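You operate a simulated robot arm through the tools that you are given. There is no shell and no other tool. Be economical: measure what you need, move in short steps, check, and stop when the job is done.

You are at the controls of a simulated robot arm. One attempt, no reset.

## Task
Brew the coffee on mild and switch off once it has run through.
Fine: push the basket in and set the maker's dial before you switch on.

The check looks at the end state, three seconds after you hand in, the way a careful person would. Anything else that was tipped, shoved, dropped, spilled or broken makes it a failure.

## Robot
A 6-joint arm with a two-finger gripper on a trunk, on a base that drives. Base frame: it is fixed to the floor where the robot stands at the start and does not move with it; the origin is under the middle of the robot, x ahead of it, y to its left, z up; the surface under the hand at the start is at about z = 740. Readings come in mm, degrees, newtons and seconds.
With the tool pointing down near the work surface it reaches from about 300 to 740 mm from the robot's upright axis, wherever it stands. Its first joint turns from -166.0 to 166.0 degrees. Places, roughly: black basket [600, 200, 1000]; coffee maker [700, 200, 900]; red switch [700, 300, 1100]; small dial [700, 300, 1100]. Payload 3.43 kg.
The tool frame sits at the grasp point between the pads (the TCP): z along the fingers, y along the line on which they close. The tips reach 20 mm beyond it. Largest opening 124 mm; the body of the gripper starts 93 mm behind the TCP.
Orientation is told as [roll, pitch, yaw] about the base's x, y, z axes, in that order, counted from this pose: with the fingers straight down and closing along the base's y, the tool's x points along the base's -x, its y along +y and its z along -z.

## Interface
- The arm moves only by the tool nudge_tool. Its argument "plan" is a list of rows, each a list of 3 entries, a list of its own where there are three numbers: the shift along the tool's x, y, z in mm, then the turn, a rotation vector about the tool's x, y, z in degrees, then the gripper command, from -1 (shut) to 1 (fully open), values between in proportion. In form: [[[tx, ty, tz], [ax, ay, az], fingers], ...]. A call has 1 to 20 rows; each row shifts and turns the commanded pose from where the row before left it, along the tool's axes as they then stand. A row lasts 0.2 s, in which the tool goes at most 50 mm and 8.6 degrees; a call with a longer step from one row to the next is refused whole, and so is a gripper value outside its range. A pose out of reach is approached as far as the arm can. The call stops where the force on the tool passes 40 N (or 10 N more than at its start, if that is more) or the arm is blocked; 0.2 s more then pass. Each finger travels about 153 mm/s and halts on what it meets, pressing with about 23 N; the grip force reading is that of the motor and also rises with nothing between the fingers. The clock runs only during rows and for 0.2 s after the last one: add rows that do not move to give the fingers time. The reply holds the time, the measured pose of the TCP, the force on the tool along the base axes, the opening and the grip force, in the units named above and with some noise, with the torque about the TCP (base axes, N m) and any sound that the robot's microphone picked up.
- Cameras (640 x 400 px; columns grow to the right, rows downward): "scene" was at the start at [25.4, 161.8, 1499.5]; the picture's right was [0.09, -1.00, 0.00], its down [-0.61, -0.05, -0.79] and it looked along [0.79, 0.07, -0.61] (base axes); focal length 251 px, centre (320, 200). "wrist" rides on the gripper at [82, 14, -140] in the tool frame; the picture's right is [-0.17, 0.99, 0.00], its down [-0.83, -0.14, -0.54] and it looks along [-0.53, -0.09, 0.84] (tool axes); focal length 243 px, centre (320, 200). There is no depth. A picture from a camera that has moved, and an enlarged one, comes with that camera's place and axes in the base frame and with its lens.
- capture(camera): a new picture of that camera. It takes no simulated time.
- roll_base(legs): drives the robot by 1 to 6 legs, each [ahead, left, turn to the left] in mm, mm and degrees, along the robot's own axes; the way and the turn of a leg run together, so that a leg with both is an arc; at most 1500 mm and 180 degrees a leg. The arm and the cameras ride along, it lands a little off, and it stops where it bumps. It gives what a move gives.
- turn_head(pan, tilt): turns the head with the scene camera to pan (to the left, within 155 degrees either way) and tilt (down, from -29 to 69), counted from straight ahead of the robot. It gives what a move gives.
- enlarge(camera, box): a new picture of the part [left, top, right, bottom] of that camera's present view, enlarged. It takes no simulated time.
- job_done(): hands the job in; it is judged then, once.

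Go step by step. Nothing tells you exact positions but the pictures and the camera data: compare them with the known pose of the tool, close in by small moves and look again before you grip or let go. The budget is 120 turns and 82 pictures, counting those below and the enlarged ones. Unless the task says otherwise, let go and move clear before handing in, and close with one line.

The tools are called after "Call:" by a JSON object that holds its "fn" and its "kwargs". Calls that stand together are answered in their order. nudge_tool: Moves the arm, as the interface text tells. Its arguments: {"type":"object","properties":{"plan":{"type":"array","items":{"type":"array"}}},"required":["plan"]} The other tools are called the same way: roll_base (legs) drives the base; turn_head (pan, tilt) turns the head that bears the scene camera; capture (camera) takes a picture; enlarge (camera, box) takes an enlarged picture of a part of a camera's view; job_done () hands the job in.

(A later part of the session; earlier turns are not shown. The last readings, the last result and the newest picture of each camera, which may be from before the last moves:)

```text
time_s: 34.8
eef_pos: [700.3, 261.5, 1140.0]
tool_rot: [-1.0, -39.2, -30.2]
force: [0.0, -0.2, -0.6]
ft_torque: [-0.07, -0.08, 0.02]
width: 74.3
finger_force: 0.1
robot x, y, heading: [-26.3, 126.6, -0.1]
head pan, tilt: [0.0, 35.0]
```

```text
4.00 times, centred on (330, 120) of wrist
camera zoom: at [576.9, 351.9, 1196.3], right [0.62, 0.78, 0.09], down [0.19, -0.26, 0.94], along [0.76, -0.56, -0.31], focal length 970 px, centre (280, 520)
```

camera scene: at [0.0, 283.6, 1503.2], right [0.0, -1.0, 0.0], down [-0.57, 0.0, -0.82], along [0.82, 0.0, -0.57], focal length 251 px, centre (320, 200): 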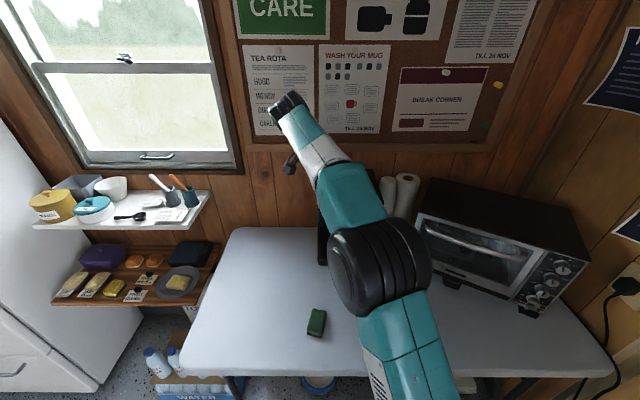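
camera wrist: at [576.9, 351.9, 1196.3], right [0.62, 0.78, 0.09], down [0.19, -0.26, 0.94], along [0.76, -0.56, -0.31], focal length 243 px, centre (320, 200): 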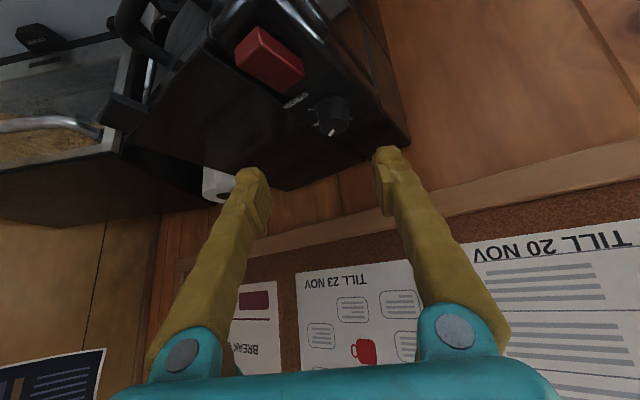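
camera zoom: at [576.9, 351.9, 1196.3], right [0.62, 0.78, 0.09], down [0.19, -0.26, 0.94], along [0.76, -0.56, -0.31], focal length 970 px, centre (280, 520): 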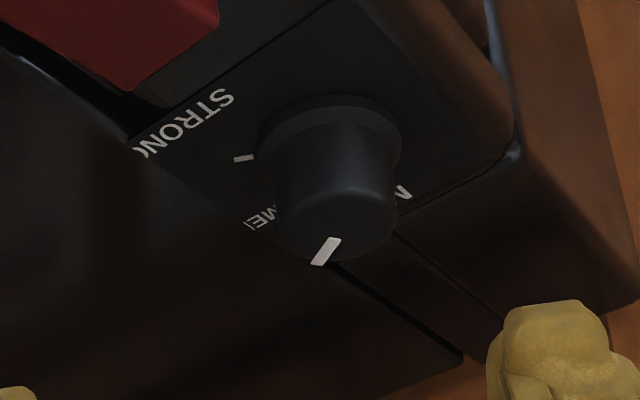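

The knob's cap comes out at about (728, 261, 1076). I lower towards it in two steps and check alignment.

Call:
{"fn": "nudge_tool", "kwargs": {"plan": [[[7.4, 6.7, 19.9], [0, 0, 0], 0], [[7.4, 6.7, 19.9], [0, 0, 0], 0], [[0, 0, 0], [0, 0, 0], 0], [[0, 0, 0], [0, 0, 0], 0]]}}

Call:
{"fn": "capture", "kwargs": {"camera": "wrist"}}

Call:
{"fn": "enlarge", "kwargs": {"camera": "wrist", "box": [240, 80, 420, 210]}}

```text
time_s: 35.8
eef_pos: [726.3, 270.3, 1095.2]
tool_rot: [-1.1, -39.3, -30.0]
force: [3.2, -3.4, 2.7]
ft_torque: [0.44, 0.48, 0.04]
width: 62.1
finger_force: 0.1
robot x, y, heading: [-19.5, 126.3, 0.6]
head pan, tilt: [0.0, 35.0]
```

```text
38 pictures are left
camera wrist: at [602.9, 359.7, 1152.5], right [0.61, 0.78, 0.09], down [0.19, -0.26, 0.95], along [0.77, -0.56, -0.31], focal length 243 px, centre (320, 200)
```

wrist: 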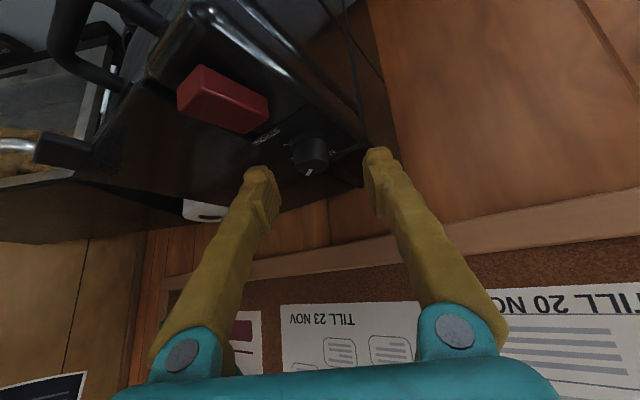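

```text
3.08 times, centred on (330, 145) of wrist
camera zoom: at [602.9, 359.7, 1152.5], right [0.61, 0.78, 0.09], down [0.19, -0.26, 0.95], along [0.77, -0.56, -0.31], focal length 746 px, centre (289, 369)
```

zoom: 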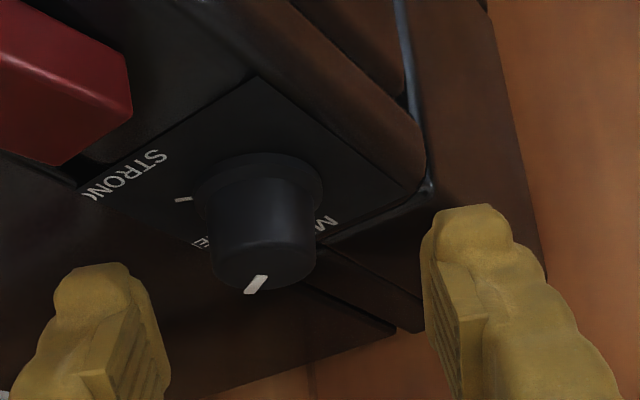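

The fingers straddle the knob, a few mm off. I correct, lower to grip height and check again.

Call:
{"fn": "nudge_tool", "kwargs": {"plan": [[[6, -5, 0], [0, 0, 0], 0], [[5.3, 0, 3.5], [0, 0, 0], -0.2], [[0, 0, 0], [0, 0, 0], -0.2]]}}

Call:
{"fn": "enlarge", "kwargs": {"camera": "wrist", "box": [240, 80, 420, 210]}}

```text
time_s: 36.6
eef_pos: [718.1, 264.6, 1089.0]
tool_rot: [-0.9, -39.3, -29.7]
force: [1.8, -0.7, 0.9]
ft_torque: [0.14, 0.31, 0.01]
width: 49.7
finger_force: 0.0
robot x, y, heading: [-24.3, 116.2, 0.6]
head pan, tilt: [0.0, 35.0]
```

```text
3.08 times, centred on (330, 145) of wrist
camera zoom: at [593.1, 352.8, 1146.0], right [0.61, 0.79, 0.09], down [0.2, -0.26, 0.94], along [0.77, -0.56, -0.31], focal length 746 px, centre (289, 369)
```

zoom: 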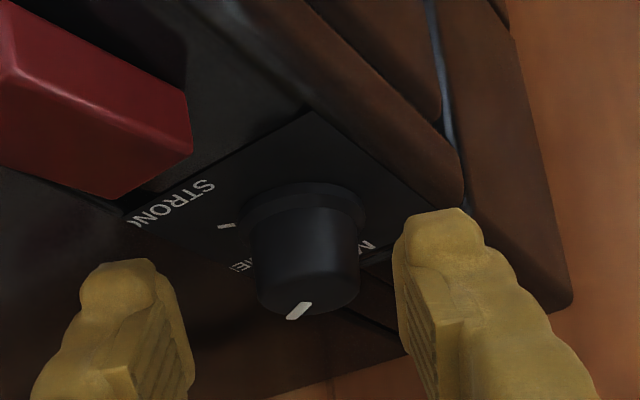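

Call:
{"fn": "nudge_tool", "kwargs": {"plan": [[[2, 5.3, 2], [0, 0, 0], -0.2], [[2.5, 0, 2], [0, 0, 0], -0.2], [[0, 0, 0], [0, 0, 0], -0.3]]}}

Call:
{"fn": "enlarge", "kwargs": {"camera": "wrist", "box": [240, 80, 420, 210]}}

```text
time_s: 37.4
eef_pos: [714.6, 272.7, 1081.1]
tool_rot: [-0.9, -39.3, -30.0]
force: [0.4, 1.1, -0.9]
ft_torque: [-0.15, -0.05, -0.06]
width: 43.5
finger_force: 0.0
robot x, y, heading: [-26.0, 127.1, 0.4]
head pan, tilt: [0.0, 35.0]
```

```text
3.08 times, centred on (330, 145) of wrist
camera zoom: at [592.3, 363.0, 1139.0], right [0.61, 0.79, 0.09], down [0.19, -0.26, 0.94], along [0.77, -0.56, -0.31], focal length 746 px, centre (289, 369)
```

zoom: 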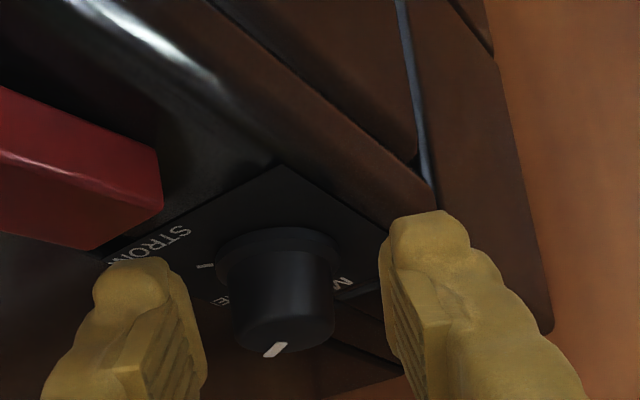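

The height is right, with the pads about halfway down the knob. The knob axis is roughly at the very tips, so I go about 7 mm further forward and then close.

Call:
{"fn": "nudge_tool", "kwargs": {"plan": [[[-5.4, 0, 4.5], [0, 0, 0], -0.3], [[0, 0, 0], [0, 0, 0], -0.3], [[0, 0, 0], [0, 0, 0], -0.3]]}}

Call:
{"fn": "enlarge", "kwargs": {"camera": "wrist", "box": [240, 80, 420, 210]}}

```text
time_s: 38.2
eef_pos: [720.6, 264.3, 1082.3]
tool_rot: [-1.1, -39.1, -30.0]
force: [-1.8, -1.3, 1.4]
ft_torque: [0.17, -0.05, 0.14]
width: 43.5
finger_force: 0.2
robot x, y, heading: [-25.3, 124.2, 0.7]
head pan, tilt: [0.0, 35.0]
```

```text
3.08 times, centred on (330, 145) of wrist
camera zoom: at [597.2, 353.3, 1139.1], right [0.61, 0.78, 0.09], down [0.2, -0.26, 0.94], along [0.76, -0.56, -0.32], focal length 746 px, centre (289, 369)
```

zoom: 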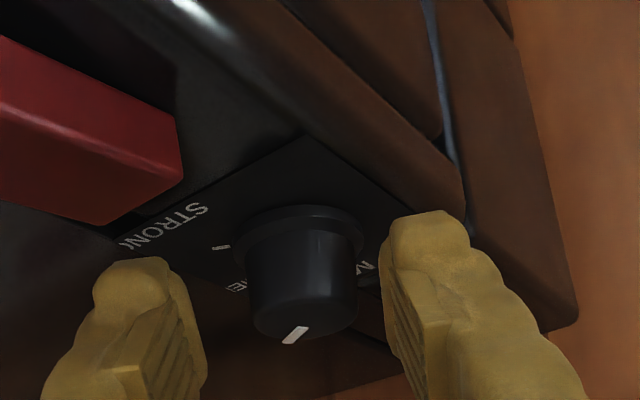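

Aligned within the base's sway of a few mm. I close on the knob.

Call:
{"fn": "nudge_tool", "kwargs": {"plan": [[[1, 2, 1], [0, 0, 0], -0.5], [[0, 0, 0], [0, 0, 0], -1], [[0, 0, 0], [0, 0, 0], -1]]}}

Call:
{"fn": "enlarge", "kwargs": {"camera": "wrist", "box": [240, 80, 420, 210]}}

```text
time_s: 39.0
eef_pos: [720.8, 266.7, 1079.9]
tool_rot: [-1.1, -39.2, -29.9]
force: [-7.7, -9.5, -3.4]
ft_torque: [-0.6, -1.19, -0.07]
width: 25.8
finger_force: 44.8
robot x, y, heading: [-24.3, 127.0, 0.4]
head pan, tilt: [0.0, 35.0]
```

```text
3.08 times, centred on (330, 145) of wrist
camera zoom: at [598.1, 356.3, 1137.0], right [0.61, 0.79, 0.09], down [0.2, -0.26, 0.94], along [0.77, -0.56, -0.32], focal length 746 px, centre (289, 369)
```

zoom: 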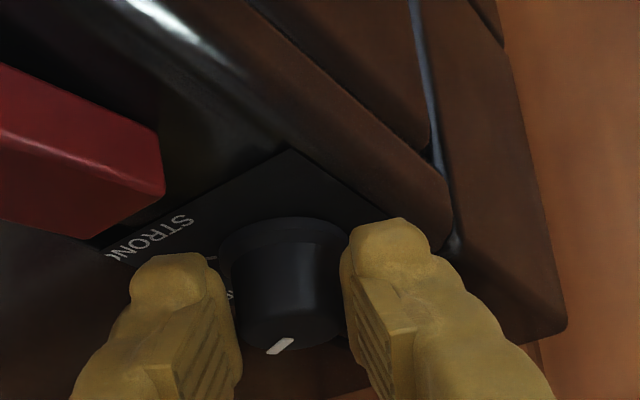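

I have the knob, 26 mm across. I turn counter-clockwise about its axis, half the way first.

Call:
{"fn": "nudge_tool", "kwargs": {"plan": [[[0, -1.3, 0], [-4.82, 0, -5.75], -1], [[0, -1.3, 0], [-4.82, 0, -5.75], -1], [[0, -1.3, 0], [-4.82, 0, -5.75], -1], [[0, -1.3, 0], [-4.82, 0, -5.75], -1], [[0, 0, 0], [0, 0, 0], -1]]}}

Call:
{"fn": "enlarge", "kwargs": {"camera": "wrist", "box": [240, 80, 420, 210]}}

```text
time_s: 40.2
eef_pos: [716.3, 262.0, 1084.5]
tool_rot: [-0.3, -39.2, -0.7]
force: [-32.4, -15.3, 27.0]
ft_torque: [-0.14, 1.22, -0.29]
width: 20.4
finger_force: 44.7
robot x, y, heading: [-35.4, 123.0, -0.4]
head pan, tilt: [0.0, 35.0]
```

```text
3.08 times, centred on (330, 145) of wrist
camera zoom: at [564.6, 277.5, 1142.5], right [0.14, 0.98, 0.1], down [0.3, -0.14, 0.94], along [0.94, -0.1, -0.32], focal length 746 px, centre (289, 369)
```

zoom: 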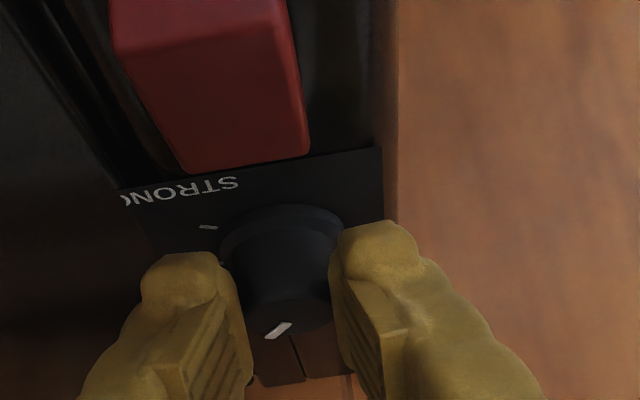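

The knob has turned part of the way, but the grip is slipping off towards its near side. I open, move about 8 mm further forward and look before regripping.

Call:
{"fn": "nudge_tool", "kwargs": {"plan": [[[0, 0, 0], [0, 0, 0], -0.3], [[0, 0, 0], [0, 0, 0], -0.3], [[-3, 0, 2.6], [0, 0, 0], -0.3], [[-3, 0, 2.6], [0, 0, 0], -0.3], [[0, 0, 0], [0, 0, 0], -0.3]]}}

Call:
{"fn": "enlarge", "kwargs": {"camera": "wrist", "box": [240, 80, 420, 210]}}

```text
time_s: 41.4
eef_pos: [733.0, 272.7, 1079.8]
tool_rot: [-0.3, -39.0, -0.1]
force: [0.0, 2.4, 2.9]
ft_torque: [-0.17, 0.26, -0.14]
width: 47.1
finger_force: 3.2
robot x, y, heading: [-34.5, 125.2, 0.3]
head pan, tilt: [0.0, 35.0]
```

```text
3.08 times, centred on (330, 145) of wrist
camera zoom: at [581.4, 285.9, 1137.4], right [0.13, 0.99, 0.1], down [0.31, -0.14, 0.94], along [0.94, -0.09, -0.32], focal length 746 px, centre (289, 369)
```

zoom: 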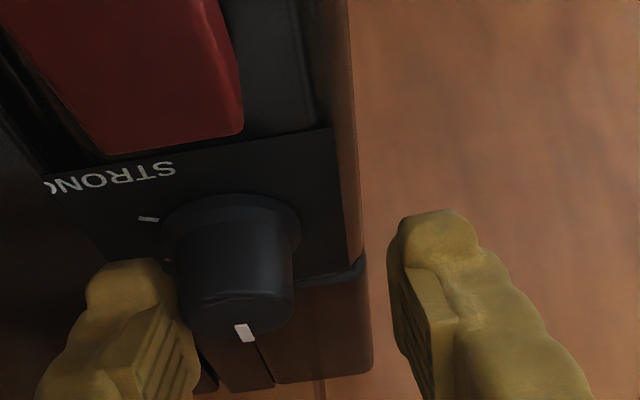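

The knob seems to have turned the rest of the way, with its pointer now towards the back, at MILD. I centre the fingers, lift clear and look at the scale.

Call:
{"fn": "nudge_tool", "kwargs": {"plan": [[[0, -6, 0], [0, 0, 0], -0.2], [[0, -5, 0], [0, 0, 0], -0.1], [[-12.9, 0, -15.3], [0, 0, 0], 0], [[-25.8, 0, -30.6], [0, 0, 0], 0], [[0, 0, 0], [0, 0, 0], 0.5], [[0, 0, 0], [0, 0, 0], 0.5]]}}

Call:
{"fn": "enlarge", "kwargs": {"camera": "wrist", "box": [240, 50, 420, 180]}}

```text
time_s: 42.8
eef_pos: [727.4, 252.0, 1142.0]
tool_rot: [-0.2, -39.0, -0.2]
force: [-2.2, 0.8, 0.8]
ft_torque: [-0.08, -0.14, -0.05]
width: 92.9
finger_force: 0.1
robot x, y, heading: [-31.7, 117.4, 0.6]
head pan, tilt: [0.0, 35.0]
```

```text
3.08 times, centred on (330, 115) of wrist
camera zoom: at [576.4, 267.5, 1199.6], right [0.14, 0.99, 0.1], down [0.31, -0.14, 0.94], along [0.94, -0.1, -0.32], focal length 746 px, centre (289, 462)
```

zoom: 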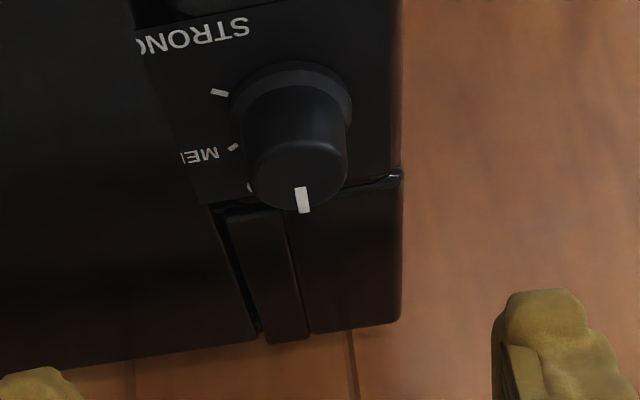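

The pointer sits about 60° from MED, which is where MILD should be, but the MILD tick is hidden behind the knob. I swing the camera to the left side to confirm it.

Call:
{"fn": "nudge_tool", "kwargs": {"plan": [[[0, 0, 0], [4.63, 0, 5.52], 0.5], [[0, 0, 0], [4.63, 0, 5.52], 0.5], [[0, 0, 0], [4.63, 0, 5.52], 0.5], [[0, 0, 0], [4.63, 0, 5.52], 0.5], [[0, 0, 0], [4.63, 0, 5.52], 0.5], [[0, 0, 0], [4.63, 0, 5.52], 0.5], [[0, 0, 0], [4.63, 0, 5.52], 0.5], [[0, 0, 0], [0, 0, 0], 0.5]]}}

Call:
{"fn": "capture", "kwargs": {"camera": "wrist"}}

```text
time_s: 44.6
eef_pos: [697.3, 247.2, 1122.8]
tool_rot: [-1.1, -39.6, -50.4]
force: [4.1, -1.0, 4.2]
ft_torque: [0.28, 0.63, -0.27]
width: 92.8
finger_force: 0.1
out of reach, approached as far as the arm can: row 5, 6, 7
robot x, y, heading: [-27.1, 129.6, 0.5]
head pan, tilt: [0.0, 35.0]
```

```text
29 pictures are left
camera wrist: at [613.8, 374.1, 1178.9], right [0.85, 0.52, 0.09], down [0.09, -0.31, 0.95], along [0.52, -0.79, -0.31], focal length 243 px, centre (320, 200)
```

wrist: 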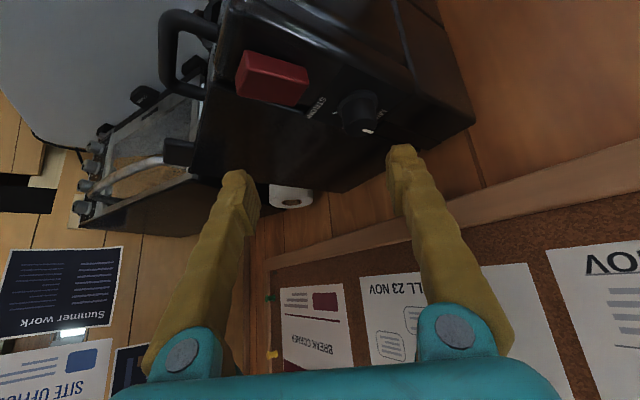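

Call:
{"fn": "enlarge", "kwargs": {"camera": "wrist", "box": [310, 75, 410, 150]}}

```text
5.33 times, centred on (360, 112) of wrist
camera zoom: at [613.8, 374.1, 1178.9], right [0.85, 0.52, 0.09], down [0.09, -0.31, 0.95], along [0.52, -0.79, -0.31], focal length 1294 px, centre (107, 667)
```

zoom: 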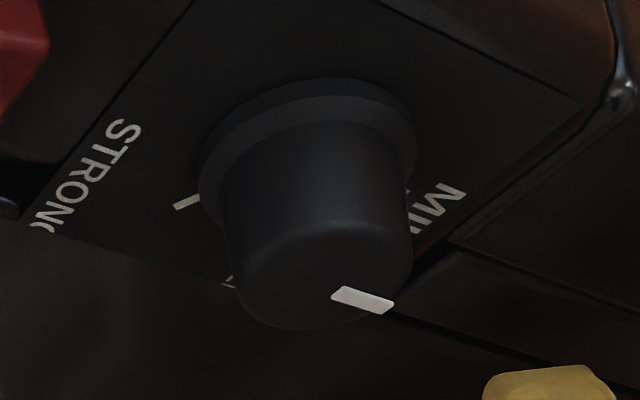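

By projection the ticks sit at −31°, 29° and so 90° for MILD, and the pointer reads 89°: the dial is on MILD. Next I inspect the red switch.

Call:
{"fn": "enlarge", "kwargs": {"camera": "wrist", "box": [220, 35, 330, 115]}}

```text
5.00 times, centred on (275, 75) of wrist
camera zoom: at [613.8, 374.1, 1178.9], right [0.85, 0.52, 0.09], down [0.09, -0.31, 0.95], along [0.52, -0.79, -0.31], focal length 1213 px, centre (545, 825)
```

zoom: 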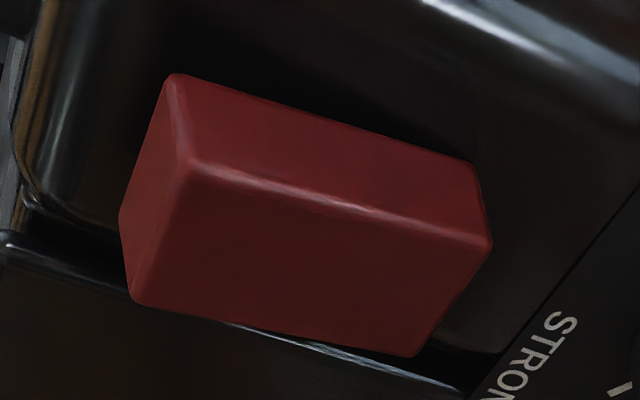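

The switch is a raised red rocker spanning x ≈ 641–678, y ≈ 262, with its top at z ≈ 1064 and the front end looking slightly higher. I turn back straight, close the fingers and go above its front end.

Call:
{"fn": "nudge_tool", "kwargs": {"plan": [[[0, 0, -10], [-4.63, 0, -5.52], -1], [[0, 0, -10], [-4.63, 0, -5.52], -1], [[0, 0, 0], [-4.63, 0, -5.52], -1], [[0, 0, 0], [-4.63, 0, -5.52], -1], [[0, 0, 0], [-4.63, 0, -5.52], -1], [[0, 0, 0], [-4.63, 0, -5.52], -1], [[0, 0, 0], [-4.63, 0, -5.52], -1], [[0, 0, 0], [0, 0, 0], -1]]}}

```text
time_s: 46.4
eef_pos: [686.8, 257.8, 1140.2]
tool_rot: [-0.2, -39.3, 0.0]
force: [-2.0, 1.0, 4.7]
ft_torque: [-0.12, 0.18, -0.04]
width: 0.2
finger_force: 23.0
robot x, y, heading: [-31.1, 122.2, 0.6]
head pan, tilt: [0.0, 35.0]
```

Call:
{"fn": "nudge_tool", "kwargs": {"plan": [[[26, 2, 1], [0, 0, 0], -1], [[26, 2, 1], [0, 0, 0], -1], [[0, 0, 0], [0, 0, 0], -1]]}}

Call:
{"fn": "capture", "kwargs": {"camera": "wrist"}}

Call:
{"fn": "enlarge", "kwargs": {"camera": "scene", "box": [260, 130, 400, 250]}}

```text
time_s: 47.2
eef_pos: [654.3, 257.2, 1101.2]
tool_rot: [-0.4, -38.8, -0.1]
force: [2.4, -1.2, -1.8]
ft_torque: [0.1, 0.04, 0.1]
width: 0.0
finger_force: 22.7
robot x, y, heading: [-19.2, 126.8, 0.2]
head pan, tilt: [0.0, 35.0]
```

```text
26 pictures are left
camera wrist: at [503.4, 272.0, 1159.8], right [0.14, 0.99, 0.1], down [0.31, -0.14, 0.94], along [0.94, -0.1, -0.32], focal length 243 px, centre (320, 200)
```

wrist: 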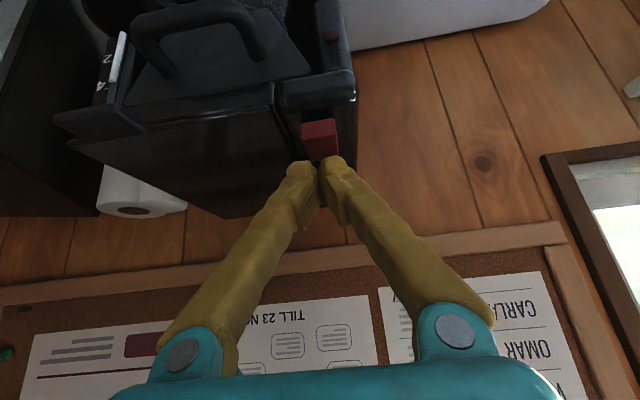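

```text
3.33 times, centred on (330, 190) of scene
camera zoom: at [9.0, 279.3, 1504.2], right [0.01, -1.0, 0.0], down [-0.57, 0.0, -0.82], along [0.82, 0.01, -0.57], focal length 837 px, centre (287, 233)
```

zoom: 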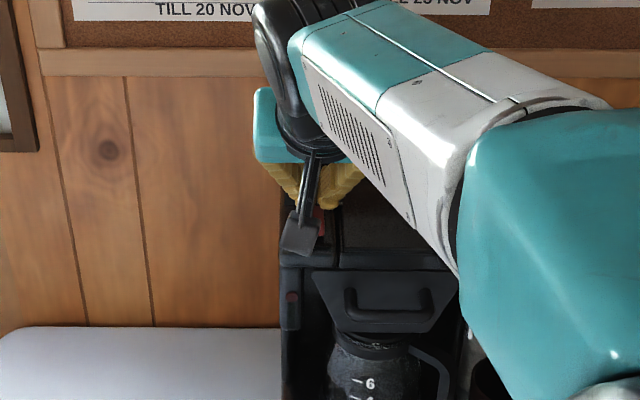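

Call:
{"fn": "enlarge", "kwargs": {"camera": "wrist", "box": [260, 90, 380, 190]}}

```text
4.00 times, centred on (320, 140) of wrist
camera zoom: at [503.4, 272.0, 1159.8], right [0.14, 0.99, 0.1], down [0.31, -0.14, 0.94], along [0.94, -0.1, -0.32], focal length 970 px, centre (320, 440)
```

zoom: 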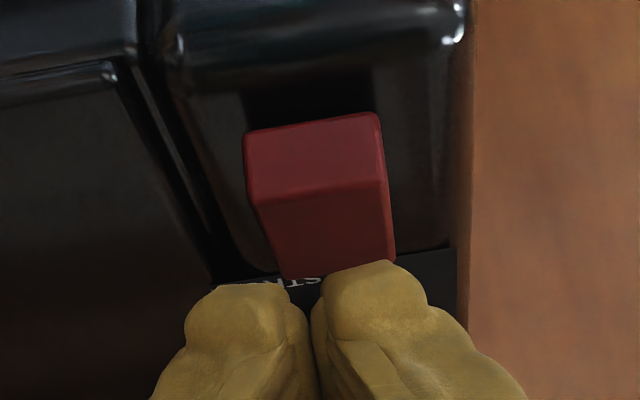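

The switch's front top edge is at about (647, 261, 1066). I press down near its front end in small steps.

Call:
{"fn": "nudge_tool", "kwargs": {"plan": [[[8.2, 3, 3.5], [0, 0, 0], -1], [[1.9, 0, 2.3], [0, 0, 0], -1], [[1.9, 0, 2.3], [0, 0, 0], -1], [[1.9, 0, 2.3], [0, 0, 0], -1]]}}

Call:
{"fn": "enlarge", "kwargs": {"camera": "wrist", "box": [260, 90, 380, 190]}}

```text
time_s: 48.2
eef_pos: [649.3, 260.7, 1088.5]
tool_rot: [-0.2, -38.9, -0.3]
force: [-1.1, -0.9, -1.9]
ft_torque: [0.13, -0.26, 0.11]
width: 0.1
finger_force: 34.5
robot x, y, heading: [-31.1, 121.6, 0.2]
head pan, tilt: [0.0, 35.0]
```

```text
4.00 times, centred on (320, 140) of wrist
camera zoom: at [498.3, 275.1, 1145.4], right [0.14, 0.99, 0.1], down [0.31, -0.14, 0.94], along [0.94, -0.1, -0.32], focal length 970 px, centre (320, 440)
```

zoom: 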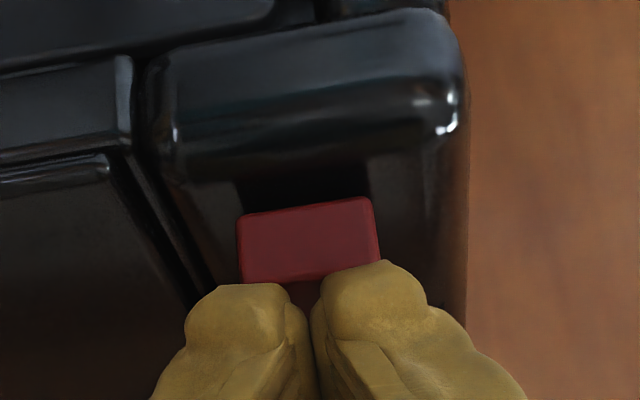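

Call:
{"fn": "nudge_tool", "kwargs": {"plan": [[[1.9, 0, 2.3], [0, 0, 0], -1], [[1.9, 0, 2.3], [0, 0, 0], -1], [[1.9, 0, 2.3], [0, 0, 0], -1]]}}

Call:
{"fn": "enlarge", "kwargs": {"camera": "wrist", "box": [260, 90, 380, 190]}}

Call:
{"fn": "enlarge", "kwargs": {"camera": "scene", "box": [300, 180, 400, 250]}}

```text
time_s: 49.0
eef_pos: [646.1, 260.7, 1084.6]
tool_rot: [0.0, -39.8, -0.4]
force: [5.5, 3.4, 13.4]
ft_torque: [-0.36, 1.5, -0.31]
width: 5.8
finger_force: 34.7
robot x, y, heading: [-28.9, 121.7, 0.1]
head pan, tilt: [0.0, 35.0]
heard: click
```

```text
4.00 times, centred on (320, 140) of wrist
camera zoom: at [493.9, 274.8, 1139.4], right [0.14, 0.98, 0.11], down [0.29, -0.14, 0.95], along [0.95, -0.1, -0.31], focal length 970 px, centre (320, 440)
```

zoom: 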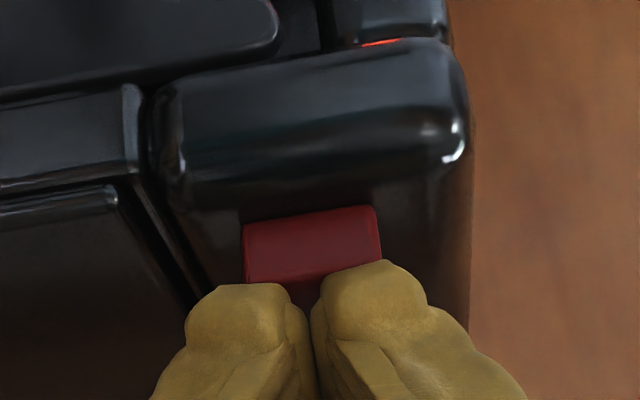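

```text
5.71 times, centred on (350, 215) of scene
camera zoom: at [-1.6, 277.4, 1502.1], right [0.0, -1.0, 0.0], down [-0.57, 0.0, -0.82], along [0.82, 0.0, -0.57], focal length 1435 px, centre (149, 114)
```

zoom: 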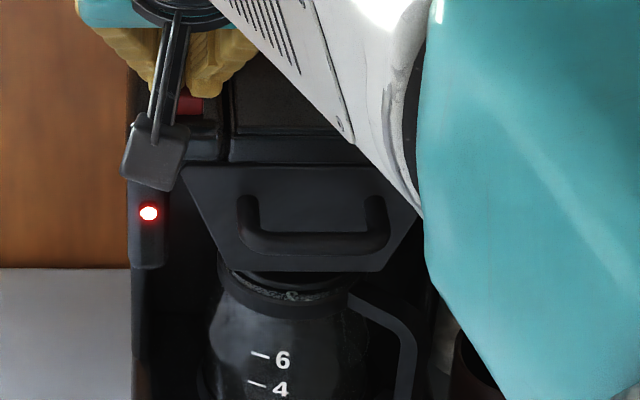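

A click, and the lamp is lit: the maker is on. I lift clear and wait for the brew.

Call:
{"fn": "nudge_tool", "kwargs": {"plan": [[[-12.9, 0, -15.3], [0, 0, 0], -1], [[-12.9, 0, -15.3], [0, 0, 0], -1], [[0, 0, 0], [0, 0, 0], -1], [[0, 0, 0], [0, 0, 0], -1], [[0, 0, 0], [0, 0, 0], -1], [[0, 0, 0], [0, 0, 0], -1], [[0, 0, 0], [0, 0, 0], -1], [[0, 0, 0], [0, 0, 0], -1], [[0, 0, 0], [0, 0, 0], -1], [[0, 0, 0], [0, 0, 0], -1], [[0, 0, 0], [0, 0, 0], -1], [[0, 0, 0], [0, 0, 0], -1], [[0, 0, 0], [0, 0, 0], -1], [[0, 0, 0], [0, 0, 0], -1], [[0, 0, 0], [0, 0, 0], -1], [[0, 0, 0], [0, 0, 0], -1], [[0, 0, 0], [0, 0, 0], -1], [[0, 0, 0], [0, 0, 0], -1], [[0, 0, 0], [0, 0, 0], -1], [[0, 0, 0], [0, 0, 0], -1]]}}

Call:
{"fn": "capture", "kwargs": {"camera": "scene"}}

Call:
{"fn": "enlarge", "kwargs": {"camera": "wrist", "box": [200, 0, 380, 180]}}

```text
time_s: 53.2
eef_pos: [650.6, 260.0, 1115.9]
tool_rot: [-0.3, -38.9, -0.6]
force: [0.5, 2.9, -2.6]
ft_torque: [-0.19, -0.12, -0.2]
width: 0.1
finger_force: 34.3
robot x, y, heading: [-25.8, 123.7, 0.4]
head pan, tilt: [0.0, 35.0]
```

```text
20 pictures are left
camera scene: at [5.3, 277.8, 1503.1], right [0.01, -1.0, 0.0], down [-0.57, 0.0, -0.82], along [0.82, 0.01, -0.57], focal length 251 px, centre (320, 200)
```

scene: 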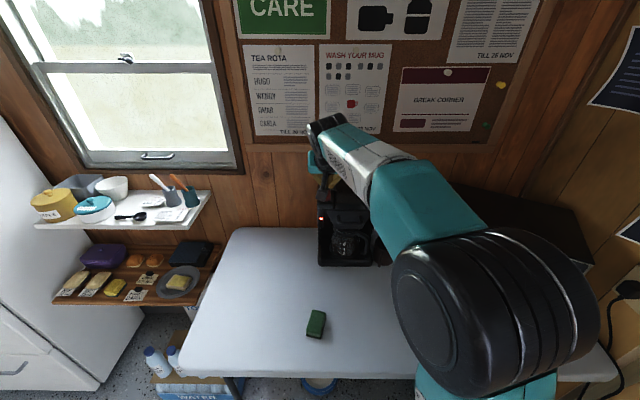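

```text
2.22 times, centred on (290, 90) of wrist
camera zoom: at [499.6, 275.7, 1173.8], right [0.14, 0.99, 0.1], down [0.31, -0.14, 0.94], along [0.94, -0.1, -0.32], focal length 539 px, centre (387, 444)
```

zoom: 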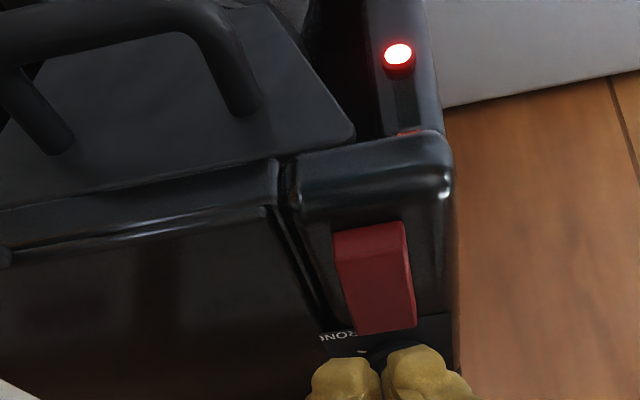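

The lamp is on and the rocker's rear end is now up. I keep waiting.

Call:
{"fn": "nudge_tool", "kwargs": {"plan": [[[0, 0, 0], [0, 0, 0], -1], [[0, 0, 0], [0, 0, 0], -1], [[0, 0, 0], [0, 0, 0], -1], [[0, 0, 0], [0, 0, 0], -1], [[0, 0, 0], [0, 0, 0], -1], [[0, 0, 0], [0, 0, 0], -1], [[0, 0, 0], [0, 0, 0], -1], [[0, 0, 0], [0, 0, 0], -1], [[0, 0, 0], [0, 0, 0], -1], [[0, 0, 0], [0, 0, 0], -1], [[0, 0, 0], [0, 0, 0], -1], [[0, 0, 0], [0, 0, 0], -1], [[0, 0, 0], [0, 0, 0], -1], [[0, 0, 0], [0, 0, 0], -1], [[0, 0, 0], [0, 0, 0], -1], [[0, 0, 0], [0, 0, 0], -1], [[0, 0, 0], [0, 0, 0], -1], [[0, 0, 0], [0, 0, 0], -1], [[0, 0, 0], [0, 0, 0], -1], [[0, 0, 0], [0, 0, 0], -1]]}}

Call:
{"fn": "enlarge", "kwargs": {"camera": "scene", "box": [300, 200, 400, 270]}}

```text
time_s: 57.4
eef_pos: [649.6, 259.6, 1113.2]
tool_rot: [-0.4, -38.6, -0.1]
force: [-4.3, -0.3, -11.1]
ft_torque: [-0.03, -1.25, -0.01]
width: 0.0
finger_force: 34.4
robot x, y, heading: [-27.4, 123.5, 0.3]
head pan, tilt: [0.0, 35.0]
```

```text
5.71 times, centred on (350, 235) of scene
camera zoom: at [4.0, 277.4, 1502.3], right [0.01, -1.0, 0.0], down [-0.58, 0.0, -0.82], along [0.82, 0.0, -0.58], focal length 1435 px, centre (149, 0)
```

zoom: 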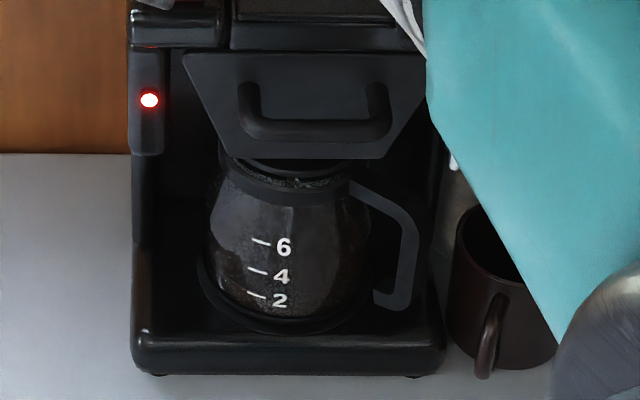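

Call:
{"fn": "nudge_tool", "kwargs": {"plan": [[[0, 0, 0], [0, 0, 0], -1], [[0, 0, 0], [0, 0, 0], -1], [[0, 0, 0], [0, 0, 0], -1], [[0, 0, 0], [0, 0, 0], -1], [[0, 0, 0], [0, 0, 0], -1], [[0, 0, 0], [0, 0, 0], -1], [[0, 0, 0], [0, 0, 0], -1], [[0, 0, 0], [0, 0, 0], -1], [[0, 0, 0], [0, 0, 0], -1], [[0, 0, 0], [0, 0, 0], -1], [[0, 0, 0], [0, 0, 0], -1], [[0, 0, 0], [0, 0, 0], -1], [[0, 0, 0], [0, 0, 0], -1], [[0, 0, 0], [0, 0, 0], -1], [[0, 0, 0], [0, 0, 0], -1], [[0, 0, 0], [0, 0, 0], -1], [[0, 0, 0], [0, 0, 0], -1], [[0, 0, 0], [0, 0, 0], -1], [[0, 0, 0], [0, 0, 0], -1], [[0, 0, 0], [0, 0, 0], -1]]}}

Call:
{"fn": "nudge_tool", "kwargs": {"plan": [[[0, 0, 0], [0, 0, 0], -1], [[0, 0, 0], [0, 0, 0], -1], [[0, 0, 0], [0, 0, 0], -1], [[0, 0, 0], [0, 0, 0], -1], [[0, 0, 0], [0, 0, 0], -1], [[0, 0, 0], [0, 0, 0], -1], [[0, 0, 0], [0, 0, 0], -1], [[0, 0, 0], [0, 0, 0], -1], [[0, 0, 0], [0, 0, 0], -1], [[0, 0, 0], [0, 0, 0], -1], [[0, 0, 0], [0, 0, 0], -1], [[0, 0, 0], [0, 0, 0], -1], [[0, 0, 0], [0, 0, 0], -1], [[0, 0, 0], [0, 0, 0], -1], [[0, 0, 0], [0, 0, 0], -1], [[0, 0, 0], [0, 0, 0], -1], [[0, 0, 0], [0, 0, 0], -1], [[0, 0, 0], [0, 0, 0], -1], [[0, 0, 0], [0, 0, 0], -1], [[0, 0, 0], [0, 0, 0], -1]]}}

Call:
{"fn": "enlarge", "kwargs": {"camera": "scene", "box": [300, 200, 400, 270]}}

```text
time_s: 61.6
eef_pos: [649.1, 264.3, 1116.7]
tool_rot: [-0.2, -39.1, -0.2]
force: [2.1, 2.0, -0.4]
ft_torque: [-0.18, 0.01, -0.14]
width: 0.0
finger_force: 35.3
robot x, y, heading: [-30.9, 125.9, 0.5]
head pan, tilt: [0.0, 35.0]
```

```text
time_s: 65.8
eef_pos: [645.4, 262.9, 1115.9]
tool_rot: [-0.4, -38.9, -0.2]
force: [-5.2, -0.3, -4.7]
ft_torque: [0.03, -0.86, 0.0]
width: 0.1
finger_force: 34.4
robot x, y, heading: [-28.2, 125.1, 0.4]
head pan, tilt: [0.0, 35.0]
```

```text
5.71 times, centred on (350, 235) of scene
camera zoom: at [-2.4, 283.2, 1503.1], right [0.01, -1.0, 0.0], down [-0.57, 0.0, -0.82], along [0.82, 0.01, -0.57], focal length 1435 px, centre (149, 0)
```

zoom: 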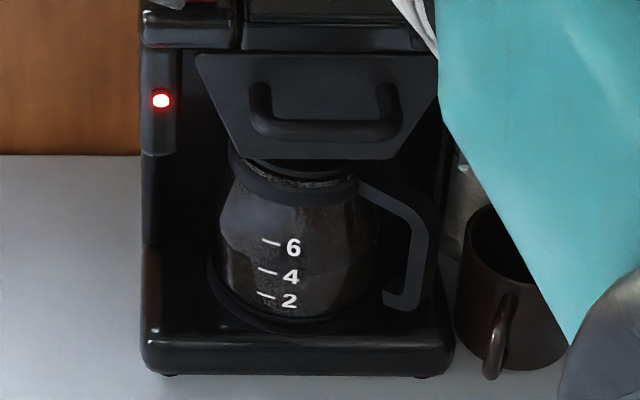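

The carafe is darkening as it fills. I keep waiting and listen for a sound at the end.

Call:
{"fn": "nudge_tool", "kwargs": {"plan": [[[0, 0, 0], [0, 0, 0], -1], [[0, 0, 0], [0, 0, 0], -1], [[0, 0, 0], [0, 0, 0], -1], [[0, 0, 0], [0, 0, 0], -1], [[0, 0, 0], [0, 0, 0], -1], [[0, 0, 0], [0, 0, 0], -1], [[0, 0, 0], [0, 0, 0], -1], [[0, 0, 0], [0, 0, 0], -1], [[0, 0, 0], [0, 0, 0], -1], [[0, 0, 0], [0, 0, 0], -1], [[0, 0, 0], [0, 0, 0], -1], [[0, 0, 0], [0, 0, 0], -1], [[0, 0, 0], [0, 0, 0], -1], [[0, 0, 0], [0, 0, 0], -1], [[0, 0, 0], [0, 0, 0], -1], [[0, 0, 0], [0, 0, 0], -1], [[0, 0, 0], [0, 0, 0], -1], [[0, 0, 0], [0, 0, 0], -1], [[0, 0, 0], [0, 0, 0], -1], [[0, 0, 0], [0, 0, 0], -1]]}}

Call:
{"fn": "nudge_tool", "kwargs": {"plan": [[[0, 0, 0], [0, 0, 0], -1], [[0, 0, 0], [0, 0, 0], -1], [[0, 0, 0], [0, 0, 0], -1], [[0, 0, 0], [0, 0, 0], -1], [[0, 0, 0], [0, 0, 0], -1], [[0, 0, 0], [0, 0, 0], -1], [[0, 0, 0], [0, 0, 0], -1], [[0, 0, 0], [0, 0, 0], -1], [[0, 0, 0], [0, 0, 0], -1], [[0, 0, 0], [0, 0, 0], -1], [[0, 0, 0], [0, 0, 0], -1], [[0, 0, 0], [0, 0, 0], -1], [[0, 0, 0], [0, 0, 0], -1], [[0, 0, 0], [0, 0, 0], -1], [[0, 0, 0], [0, 0, 0], -1], [[0, 0, 0], [0, 0, 0], -1], [[0, 0, 0], [0, 0, 0], -1], [[0, 0, 0], [0, 0, 0], -1], [[0, 0, 0], [0, 0, 0], -1], [[0, 0, 0], [0, 0, 0], -1]]}}

Call:
{"fn": "nudge_tool", "kwargs": {"plan": [[[0, 0, 0], [0, 0, 0], -1], [[0, 0, 0], [0, 0, 0], -1], [[0, 0, 0], [0, 0, 0], -1], [[0, 0, 0], [0, 0, 0], -1], [[0, 0, 0], [0, 0, 0], -1], [[0, 0, 0], [0, 0, 0], -1], [[0, 0, 0], [0, 0, 0], -1], [[0, 0, 0], [0, 0, 0], -1], [[0, 0, 0], [0, 0, 0], -1], [[0, 0, 0], [0, 0, 0], -1], [[0, 0, 0], [0, 0, 0], -1], [[0, 0, 0], [0, 0, 0], -1], [[0, 0, 0], [0, 0, 0], -1], [[0, 0, 0], [0, 0, 0], -1], [[0, 0, 0], [0, 0, 0], -1], [[0, 0, 0], [0, 0, 0], -1], [[0, 0, 0], [0, 0, 0], -1], [[0, 0, 0], [0, 0, 0], -1], [[0, 0, 0], [0, 0, 0], -1], [[0, 0, 0], [0, 0, 0], -1]]}}

Call:
{"fn": "enlarge", "kwargs": {"camera": "scene", "box": [300, 200, 400, 270]}}

```text
time_s: 70.0
eef_pos: [648.4, 258.9, 1115.8]
tool_rot: [-0.1, -39.1, -0.4]
force: [2.9, 0.0, 6.5]
ft_torque: [0.04, 0.78, 0.0]
width: 0.1
finger_force: 34.1
robot x, y, heading: [-30.8, 121.3, 0.2]
head pan, tilt: [0.0, 35.0]
```

```text
time_s: 74.2
eef_pos: [651.6, 262.9, 1117.3]
tool_rot: [-0.4, -39.0, -0.5]
force: [-0.9, -0.5, 7.2]
ft_torque: [0.05, 0.52, 0.05]
width: 0.2
finger_force: 33.9
robot x, y, heading: [-25.4, 128.1, -0.0]
head pan, tilt: [0.0, 35.0]
```

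```text
time_s: 78.4
eef_pos: [646.6, 259.7, 1117.0]
tool_rot: [-0.3, -39.0, -0.3]
force: [-1.6, 0.7, -2.4]
ft_torque: [-0.09, -0.29, -0.12]
width: 0.0
finger_force: 33.8
robot x, y, heading: [-22.1, 126.1, 0.4]
head pan, tilt: [0.0, 35.0]
```

```text
5.71 times, centred on (350, 235) of scene
camera zoom: at [3.8, 275.7, 1502.8], right [0.01, -1.0, 0.0], down [-0.57, 0.0, -0.82], along [0.82, 0.01, -0.57], focal length 1435 px, centre (149, 0)
```

zoom: 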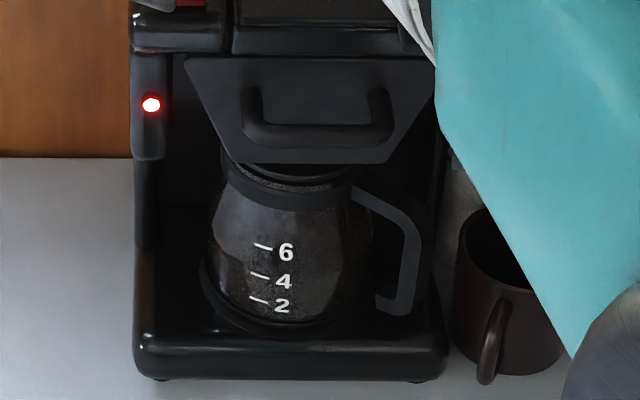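

The level is hard to read in the carafe, so I check the tank gauge from the wrist camera.

Call:
{"fn": "capture", "kwargs": {"camera": "wrist"}}

Call:
{"fn": "enlarge", "kwargs": {"camera": "wrist", "box": [50, 0, 250, 130]}}

```text
15 pictures are left
camera wrist: at [496.7, 275.2, 1174.3], right [0.14, 0.99, 0.1], down [0.3, -0.14, 0.94], along [0.94, -0.1, -0.32], focal length 243 px, centre (320, 200)
```

wrist: 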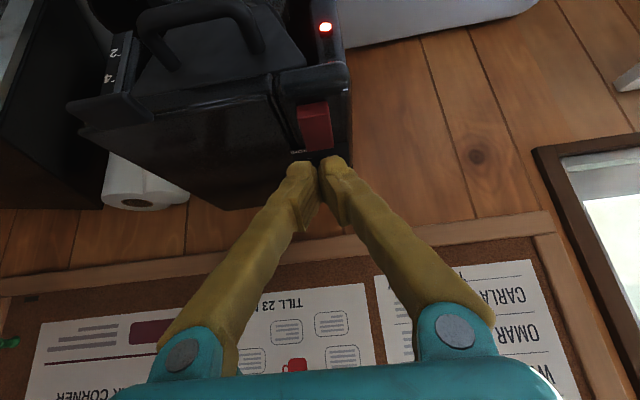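

```text
3.08 times, centred on (150, 65) of wrist
camera zoom: at [496.7, 275.2, 1174.3], right [0.14, 0.99, 0.1], down [0.3, -0.14, 0.94], along [0.94, -0.1, -0.32], focal length 746 px, centre (843, 615)
```

zoom: 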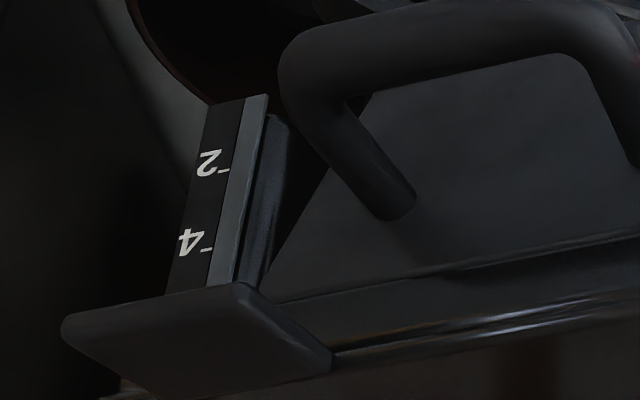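

The white water column in the gauge is gone, so the tank is empty. I give it another 12 s to drip through.

Call:
{"fn": "nudge_tool", "kwargs": {"plan": [[[0, 0, 0], [0, 0, 0], -1], [[0, 0, 0], [0, 0, 0], -1], [[0, 0, 0], [0, 0, 0], -1], [[0, 0, 0], [0, 0, 0], -1], [[0, 0, 0], [0, 0, 0], -1], [[0, 0, 0], [0, 0, 0], -1], [[0, 0, 0], [0, 0, 0], -1], [[0, 0, 0], [0, 0, 0], -1], [[0, 0, 0], [0, 0, 0], -1], [[0, 0, 0], [0, 0, 0], -1], [[0, 0, 0], [0, 0, 0], -1], [[0, 0, 0], [0, 0, 0], -1], [[0, 0, 0], [0, 0, 0], -1], [[0, 0, 0], [0, 0, 0], -1], [[0, 0, 0], [0, 0, 0], -1], [[0, 0, 0], [0, 0, 0], -1], [[0, 0, 0], [0, 0, 0], -1], [[0, 0, 0], [0, 0, 0], -1], [[0, 0, 0], [0, 0, 0], -1], [[0, 0, 0], [0, 0, 0], -1]]}}

Call:
{"fn": "nudge_tool", "kwargs": {"plan": [[[0, 0, 0], [0, 0, 0], -1], [[0, 0, 0], [0, 0, 0], -1], [[0, 0, 0], [0, 0, 0], -1], [[0, 0, 0], [0, 0, 0], -1], [[0, 0, 0], [0, 0, 0], -1], [[0, 0, 0], [0, 0, 0], -1], [[0, 0, 0], [0, 0, 0], -1], [[0, 0, 0], [0, 0, 0], -1], [[0, 0, 0], [0, 0, 0], -1], [[0, 0, 0], [0, 0, 0], -1], [[0, 0, 0], [0, 0, 0], -1], [[0, 0, 0], [0, 0, 0], -1], [[0, 0, 0], [0, 0, 0], -1], [[0, 0, 0], [0, 0, 0], -1], [[0, 0, 0], [0, 0, 0], -1], [[0, 0, 0], [0, 0, 0], -1], [[0, 0, 0], [0, 0, 0], -1], [[0, 0, 0], [0, 0, 0], -1], [[0, 0, 0], [0, 0, 0], -1], [[0, 0, 0], [0, 0, 0], -1]]}}

Call:
{"fn": "nudge_tool", "kwargs": {"plan": [[[0, 0, 0], [0, 0, 0], -1], [[0, 0, 0], [0, 0, 0], -1], [[0, 0, 0], [0, 0, 0], -1], [[0, 0, 0], [0, 0, 0], -1], [[0, 0, 0], [0, 0, 0], -1], [[0, 0, 0], [0, 0, 0], -1], [[0, 0, 0], [0, 0, 0], -1], [[0, 0, 0], [0, 0, 0], -1], [[0, 0, 0], [0, 0, 0], -1], [[0, 0, 0], [0, 0, 0], -1], [[0, 0, 0], [0, 0, 0], -1], [[0, 0, 0], [0, 0, 0], -1], [[0, 0, 0], [0, 0, 0], -1], [[0, 0, 0], [0, 0, 0], -1], [[0, 0, 0], [0, 0, 0], -1], [[0, 0, 0], [0, 0, 0], -1], [[0, 0, 0], [0, 0, 0], -1], [[0, 0, 0], [0, 0, 0], -1], [[0, 0, 0], [0, 0, 0], -1], [[0, 0, 0], [0, 0, 0], -1]]}}

Call:
{"fn": "enlarge", "kwargs": {"camera": "scene", "box": [320, 220, 370, 260]}}

Call:
{"fn": "enlarge", "kwargs": {"camera": "wrist", "box": [50, 0, 250, 130]}}

```text
time_s: 82.6
eef_pos: [649.7, 263.4, 1115.1]
tool_rot: [-0.5, -39.0, -0.1]
force: [-1.7, -2.0, 0.2]
ft_torque: [0.19, -0.24, 0.15]
width: 0.0
finger_force: 34.3
robot x, y, heading: [-22.3, 124.8, 0.3]
head pan, tilt: [0.0, 35.0]
```

```text
time_s: 86.8
eef_pos: [650.4, 259.7, 1116.0]
tool_rot: [-0.4, -38.9, -0.5]
force: [0.1, -2.3, -0.3]
ft_torque: [0.2, -0.12, 0.19]
width: 0.0
finger_force: 34.7
robot x, y, heading: [-27.3, 125.7, -0.1]
head pan, tilt: [0.0, 35.0]
```

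```text
time_s: 91.0
eef_pos: [648.7, 259.7, 1117.2]
tool_rot: [-0.2, -39.1, -0.4]
force: [2.2, -2.5, 2.5]
ft_torque: [0.29, 0.39, 0.25]
width: 0.0
finger_force: 34.6
robot x, y, heading: [-22.9, 125.4, 0.8]
head pan, tilt: [0.0, 35.0]
```

```text
10.00 times, centred on (345, 240) of scene
camera zoom: at [5.5, 277.3, 1502.4], right [0.01, -1.0, 0.0], down [-0.57, 0.0, -0.82], along [0.82, 0.01, -0.57], focal length 2511 px, centre (70, -200)
```

zoom: 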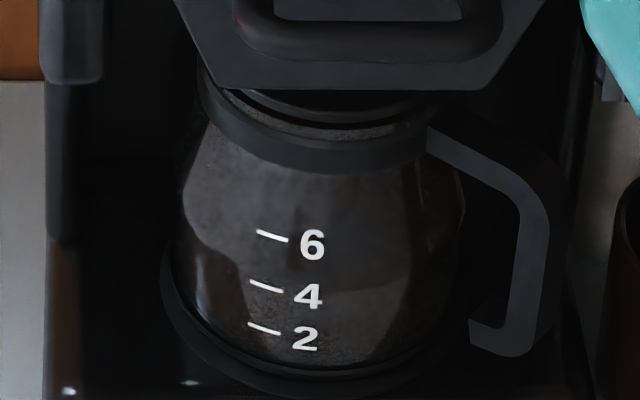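

```text
3.08 times, centred on (150, 65) of wrist
camera zoom: at [498.3, 274.9, 1174.2], right [0.14, 0.99, 0.1], down [0.3, -0.14, 0.94], along [0.94, -0.1, -0.32], focal length 746 px, centre (843, 615)
```

zoom: 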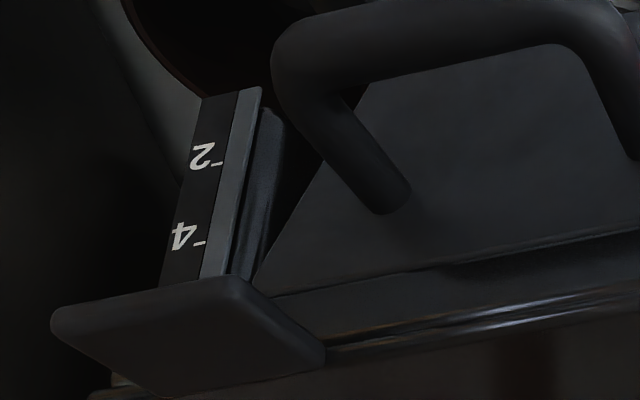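

The gauge still reads empty and the carafe is steady, so the brew has run through. After a short extra wait I go above the raised rear end of the rocker.

Call:
{"fn": "nudge_tool", "kwargs": {"plan": [[[0, 0, 0], [0, 0, 0], -1], [[0, 0, 0], [0, 0, 0], -1], [[0, 0, 0], [0, 0, 0], -1], [[0, 0, 0], [0, 0, 0], -1], [[0, 0, 0], [0, 0, 0], -1], [[0, 0, 0], [0, 0, 0], -1], [[0, 0, 0], [0, 0, 0], -1], [[0, 0, 0], [0, 0, 0], -1], [[0, 0, 0], [0, 0, 0], -1], [[0, 0, 0], [0, 0, 0], -1], [[0, 0, 0], [0, 0, 0], -1], [[0, 0, 0], [0, 0, 0], -1], [[0, 0, 0], [0, 0, 0], -1], [[-16, 1, 13.5], [0, 0, 0], -1], [[12, 0, 14], [0, 0, 0], -1], [[0, 0, 0], [0, 0, 0], -1]]}}

Call:
{"fn": "enlarge", "kwargs": {"camera": "wrist", "box": [260, 90, 380, 190]}}

```text
time_s: 94.4
eef_pos: [667.6, 261.5, 1098.3]
tool_rot: [-0.3, -38.8, -0.3]
force: [-4.6, -3.5, -8.5]
ft_torque: [0.33, -1.06, 0.3]
width: 0.0
finger_force: 34.1
robot x, y, heading: [-24.3, 121.3, -0.0]
head pan, tilt: [0.0, 35.0]
```

```text
4.00 times, centred on (320, 140) of wrist
camera zoom: at [517.0, 275.8, 1156.3], right [0.14, 0.99, 0.1], down [0.31, -0.14, 0.94], along [0.94, -0.1, -0.32], focal length 970 px, centre (320, 440)
```

zoom: 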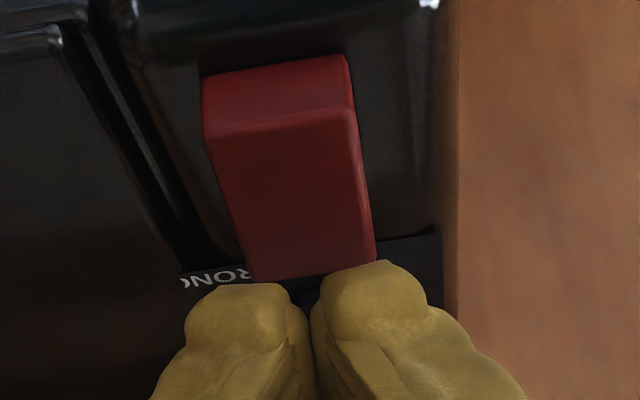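

Call:
{"fn": "nudge_tool", "kwargs": {"plan": [[[-0.5, 0, 5.7], [0, 0, 0], -1], [[1.9, 0, 2.3], [0, 0, 0], -1], [[1.9, 0, 2.3], [0, 0, 0], -1], [[1.9, 0, 2.3], [0, 0, 0], -1]]}}

Call:
{"fn": "enlarge", "kwargs": {"camera": "scene", "box": [300, 180, 400, 250]}}

```text
time_s: 95.4
eef_pos: [670.6, 259.9, 1086.2]
tool_rot: [-0.3, -39.0, -0.3]
force: [-1.6, 2.0, -1.9]
ft_torque: [-0.16, -0.38, -0.1]
width: 0.0
finger_force: 35.1
robot x, y, heading: [-22.4, 116.9, 0.7]
head pan, tilt: [0.0, 35.0]
heard: click
```

```text
5.71 times, centred on (350, 215) of scene
camera zoom: at [2.7, 273.2, 1502.8], right [0.01, -1.0, 0.0], down [-0.57, 0.0, -0.82], along [0.82, 0.01, -0.57], focal length 1435 px, centre (149, 114)
```

zoom: 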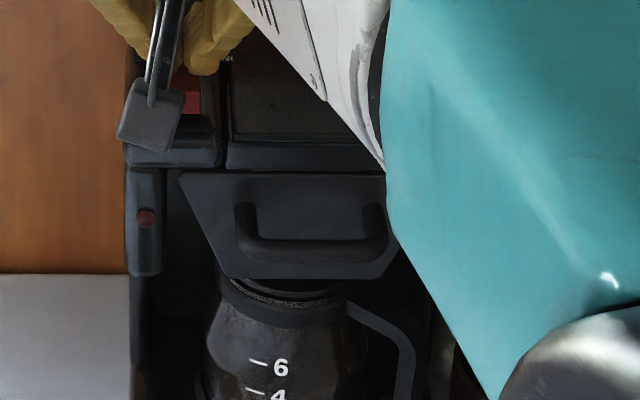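

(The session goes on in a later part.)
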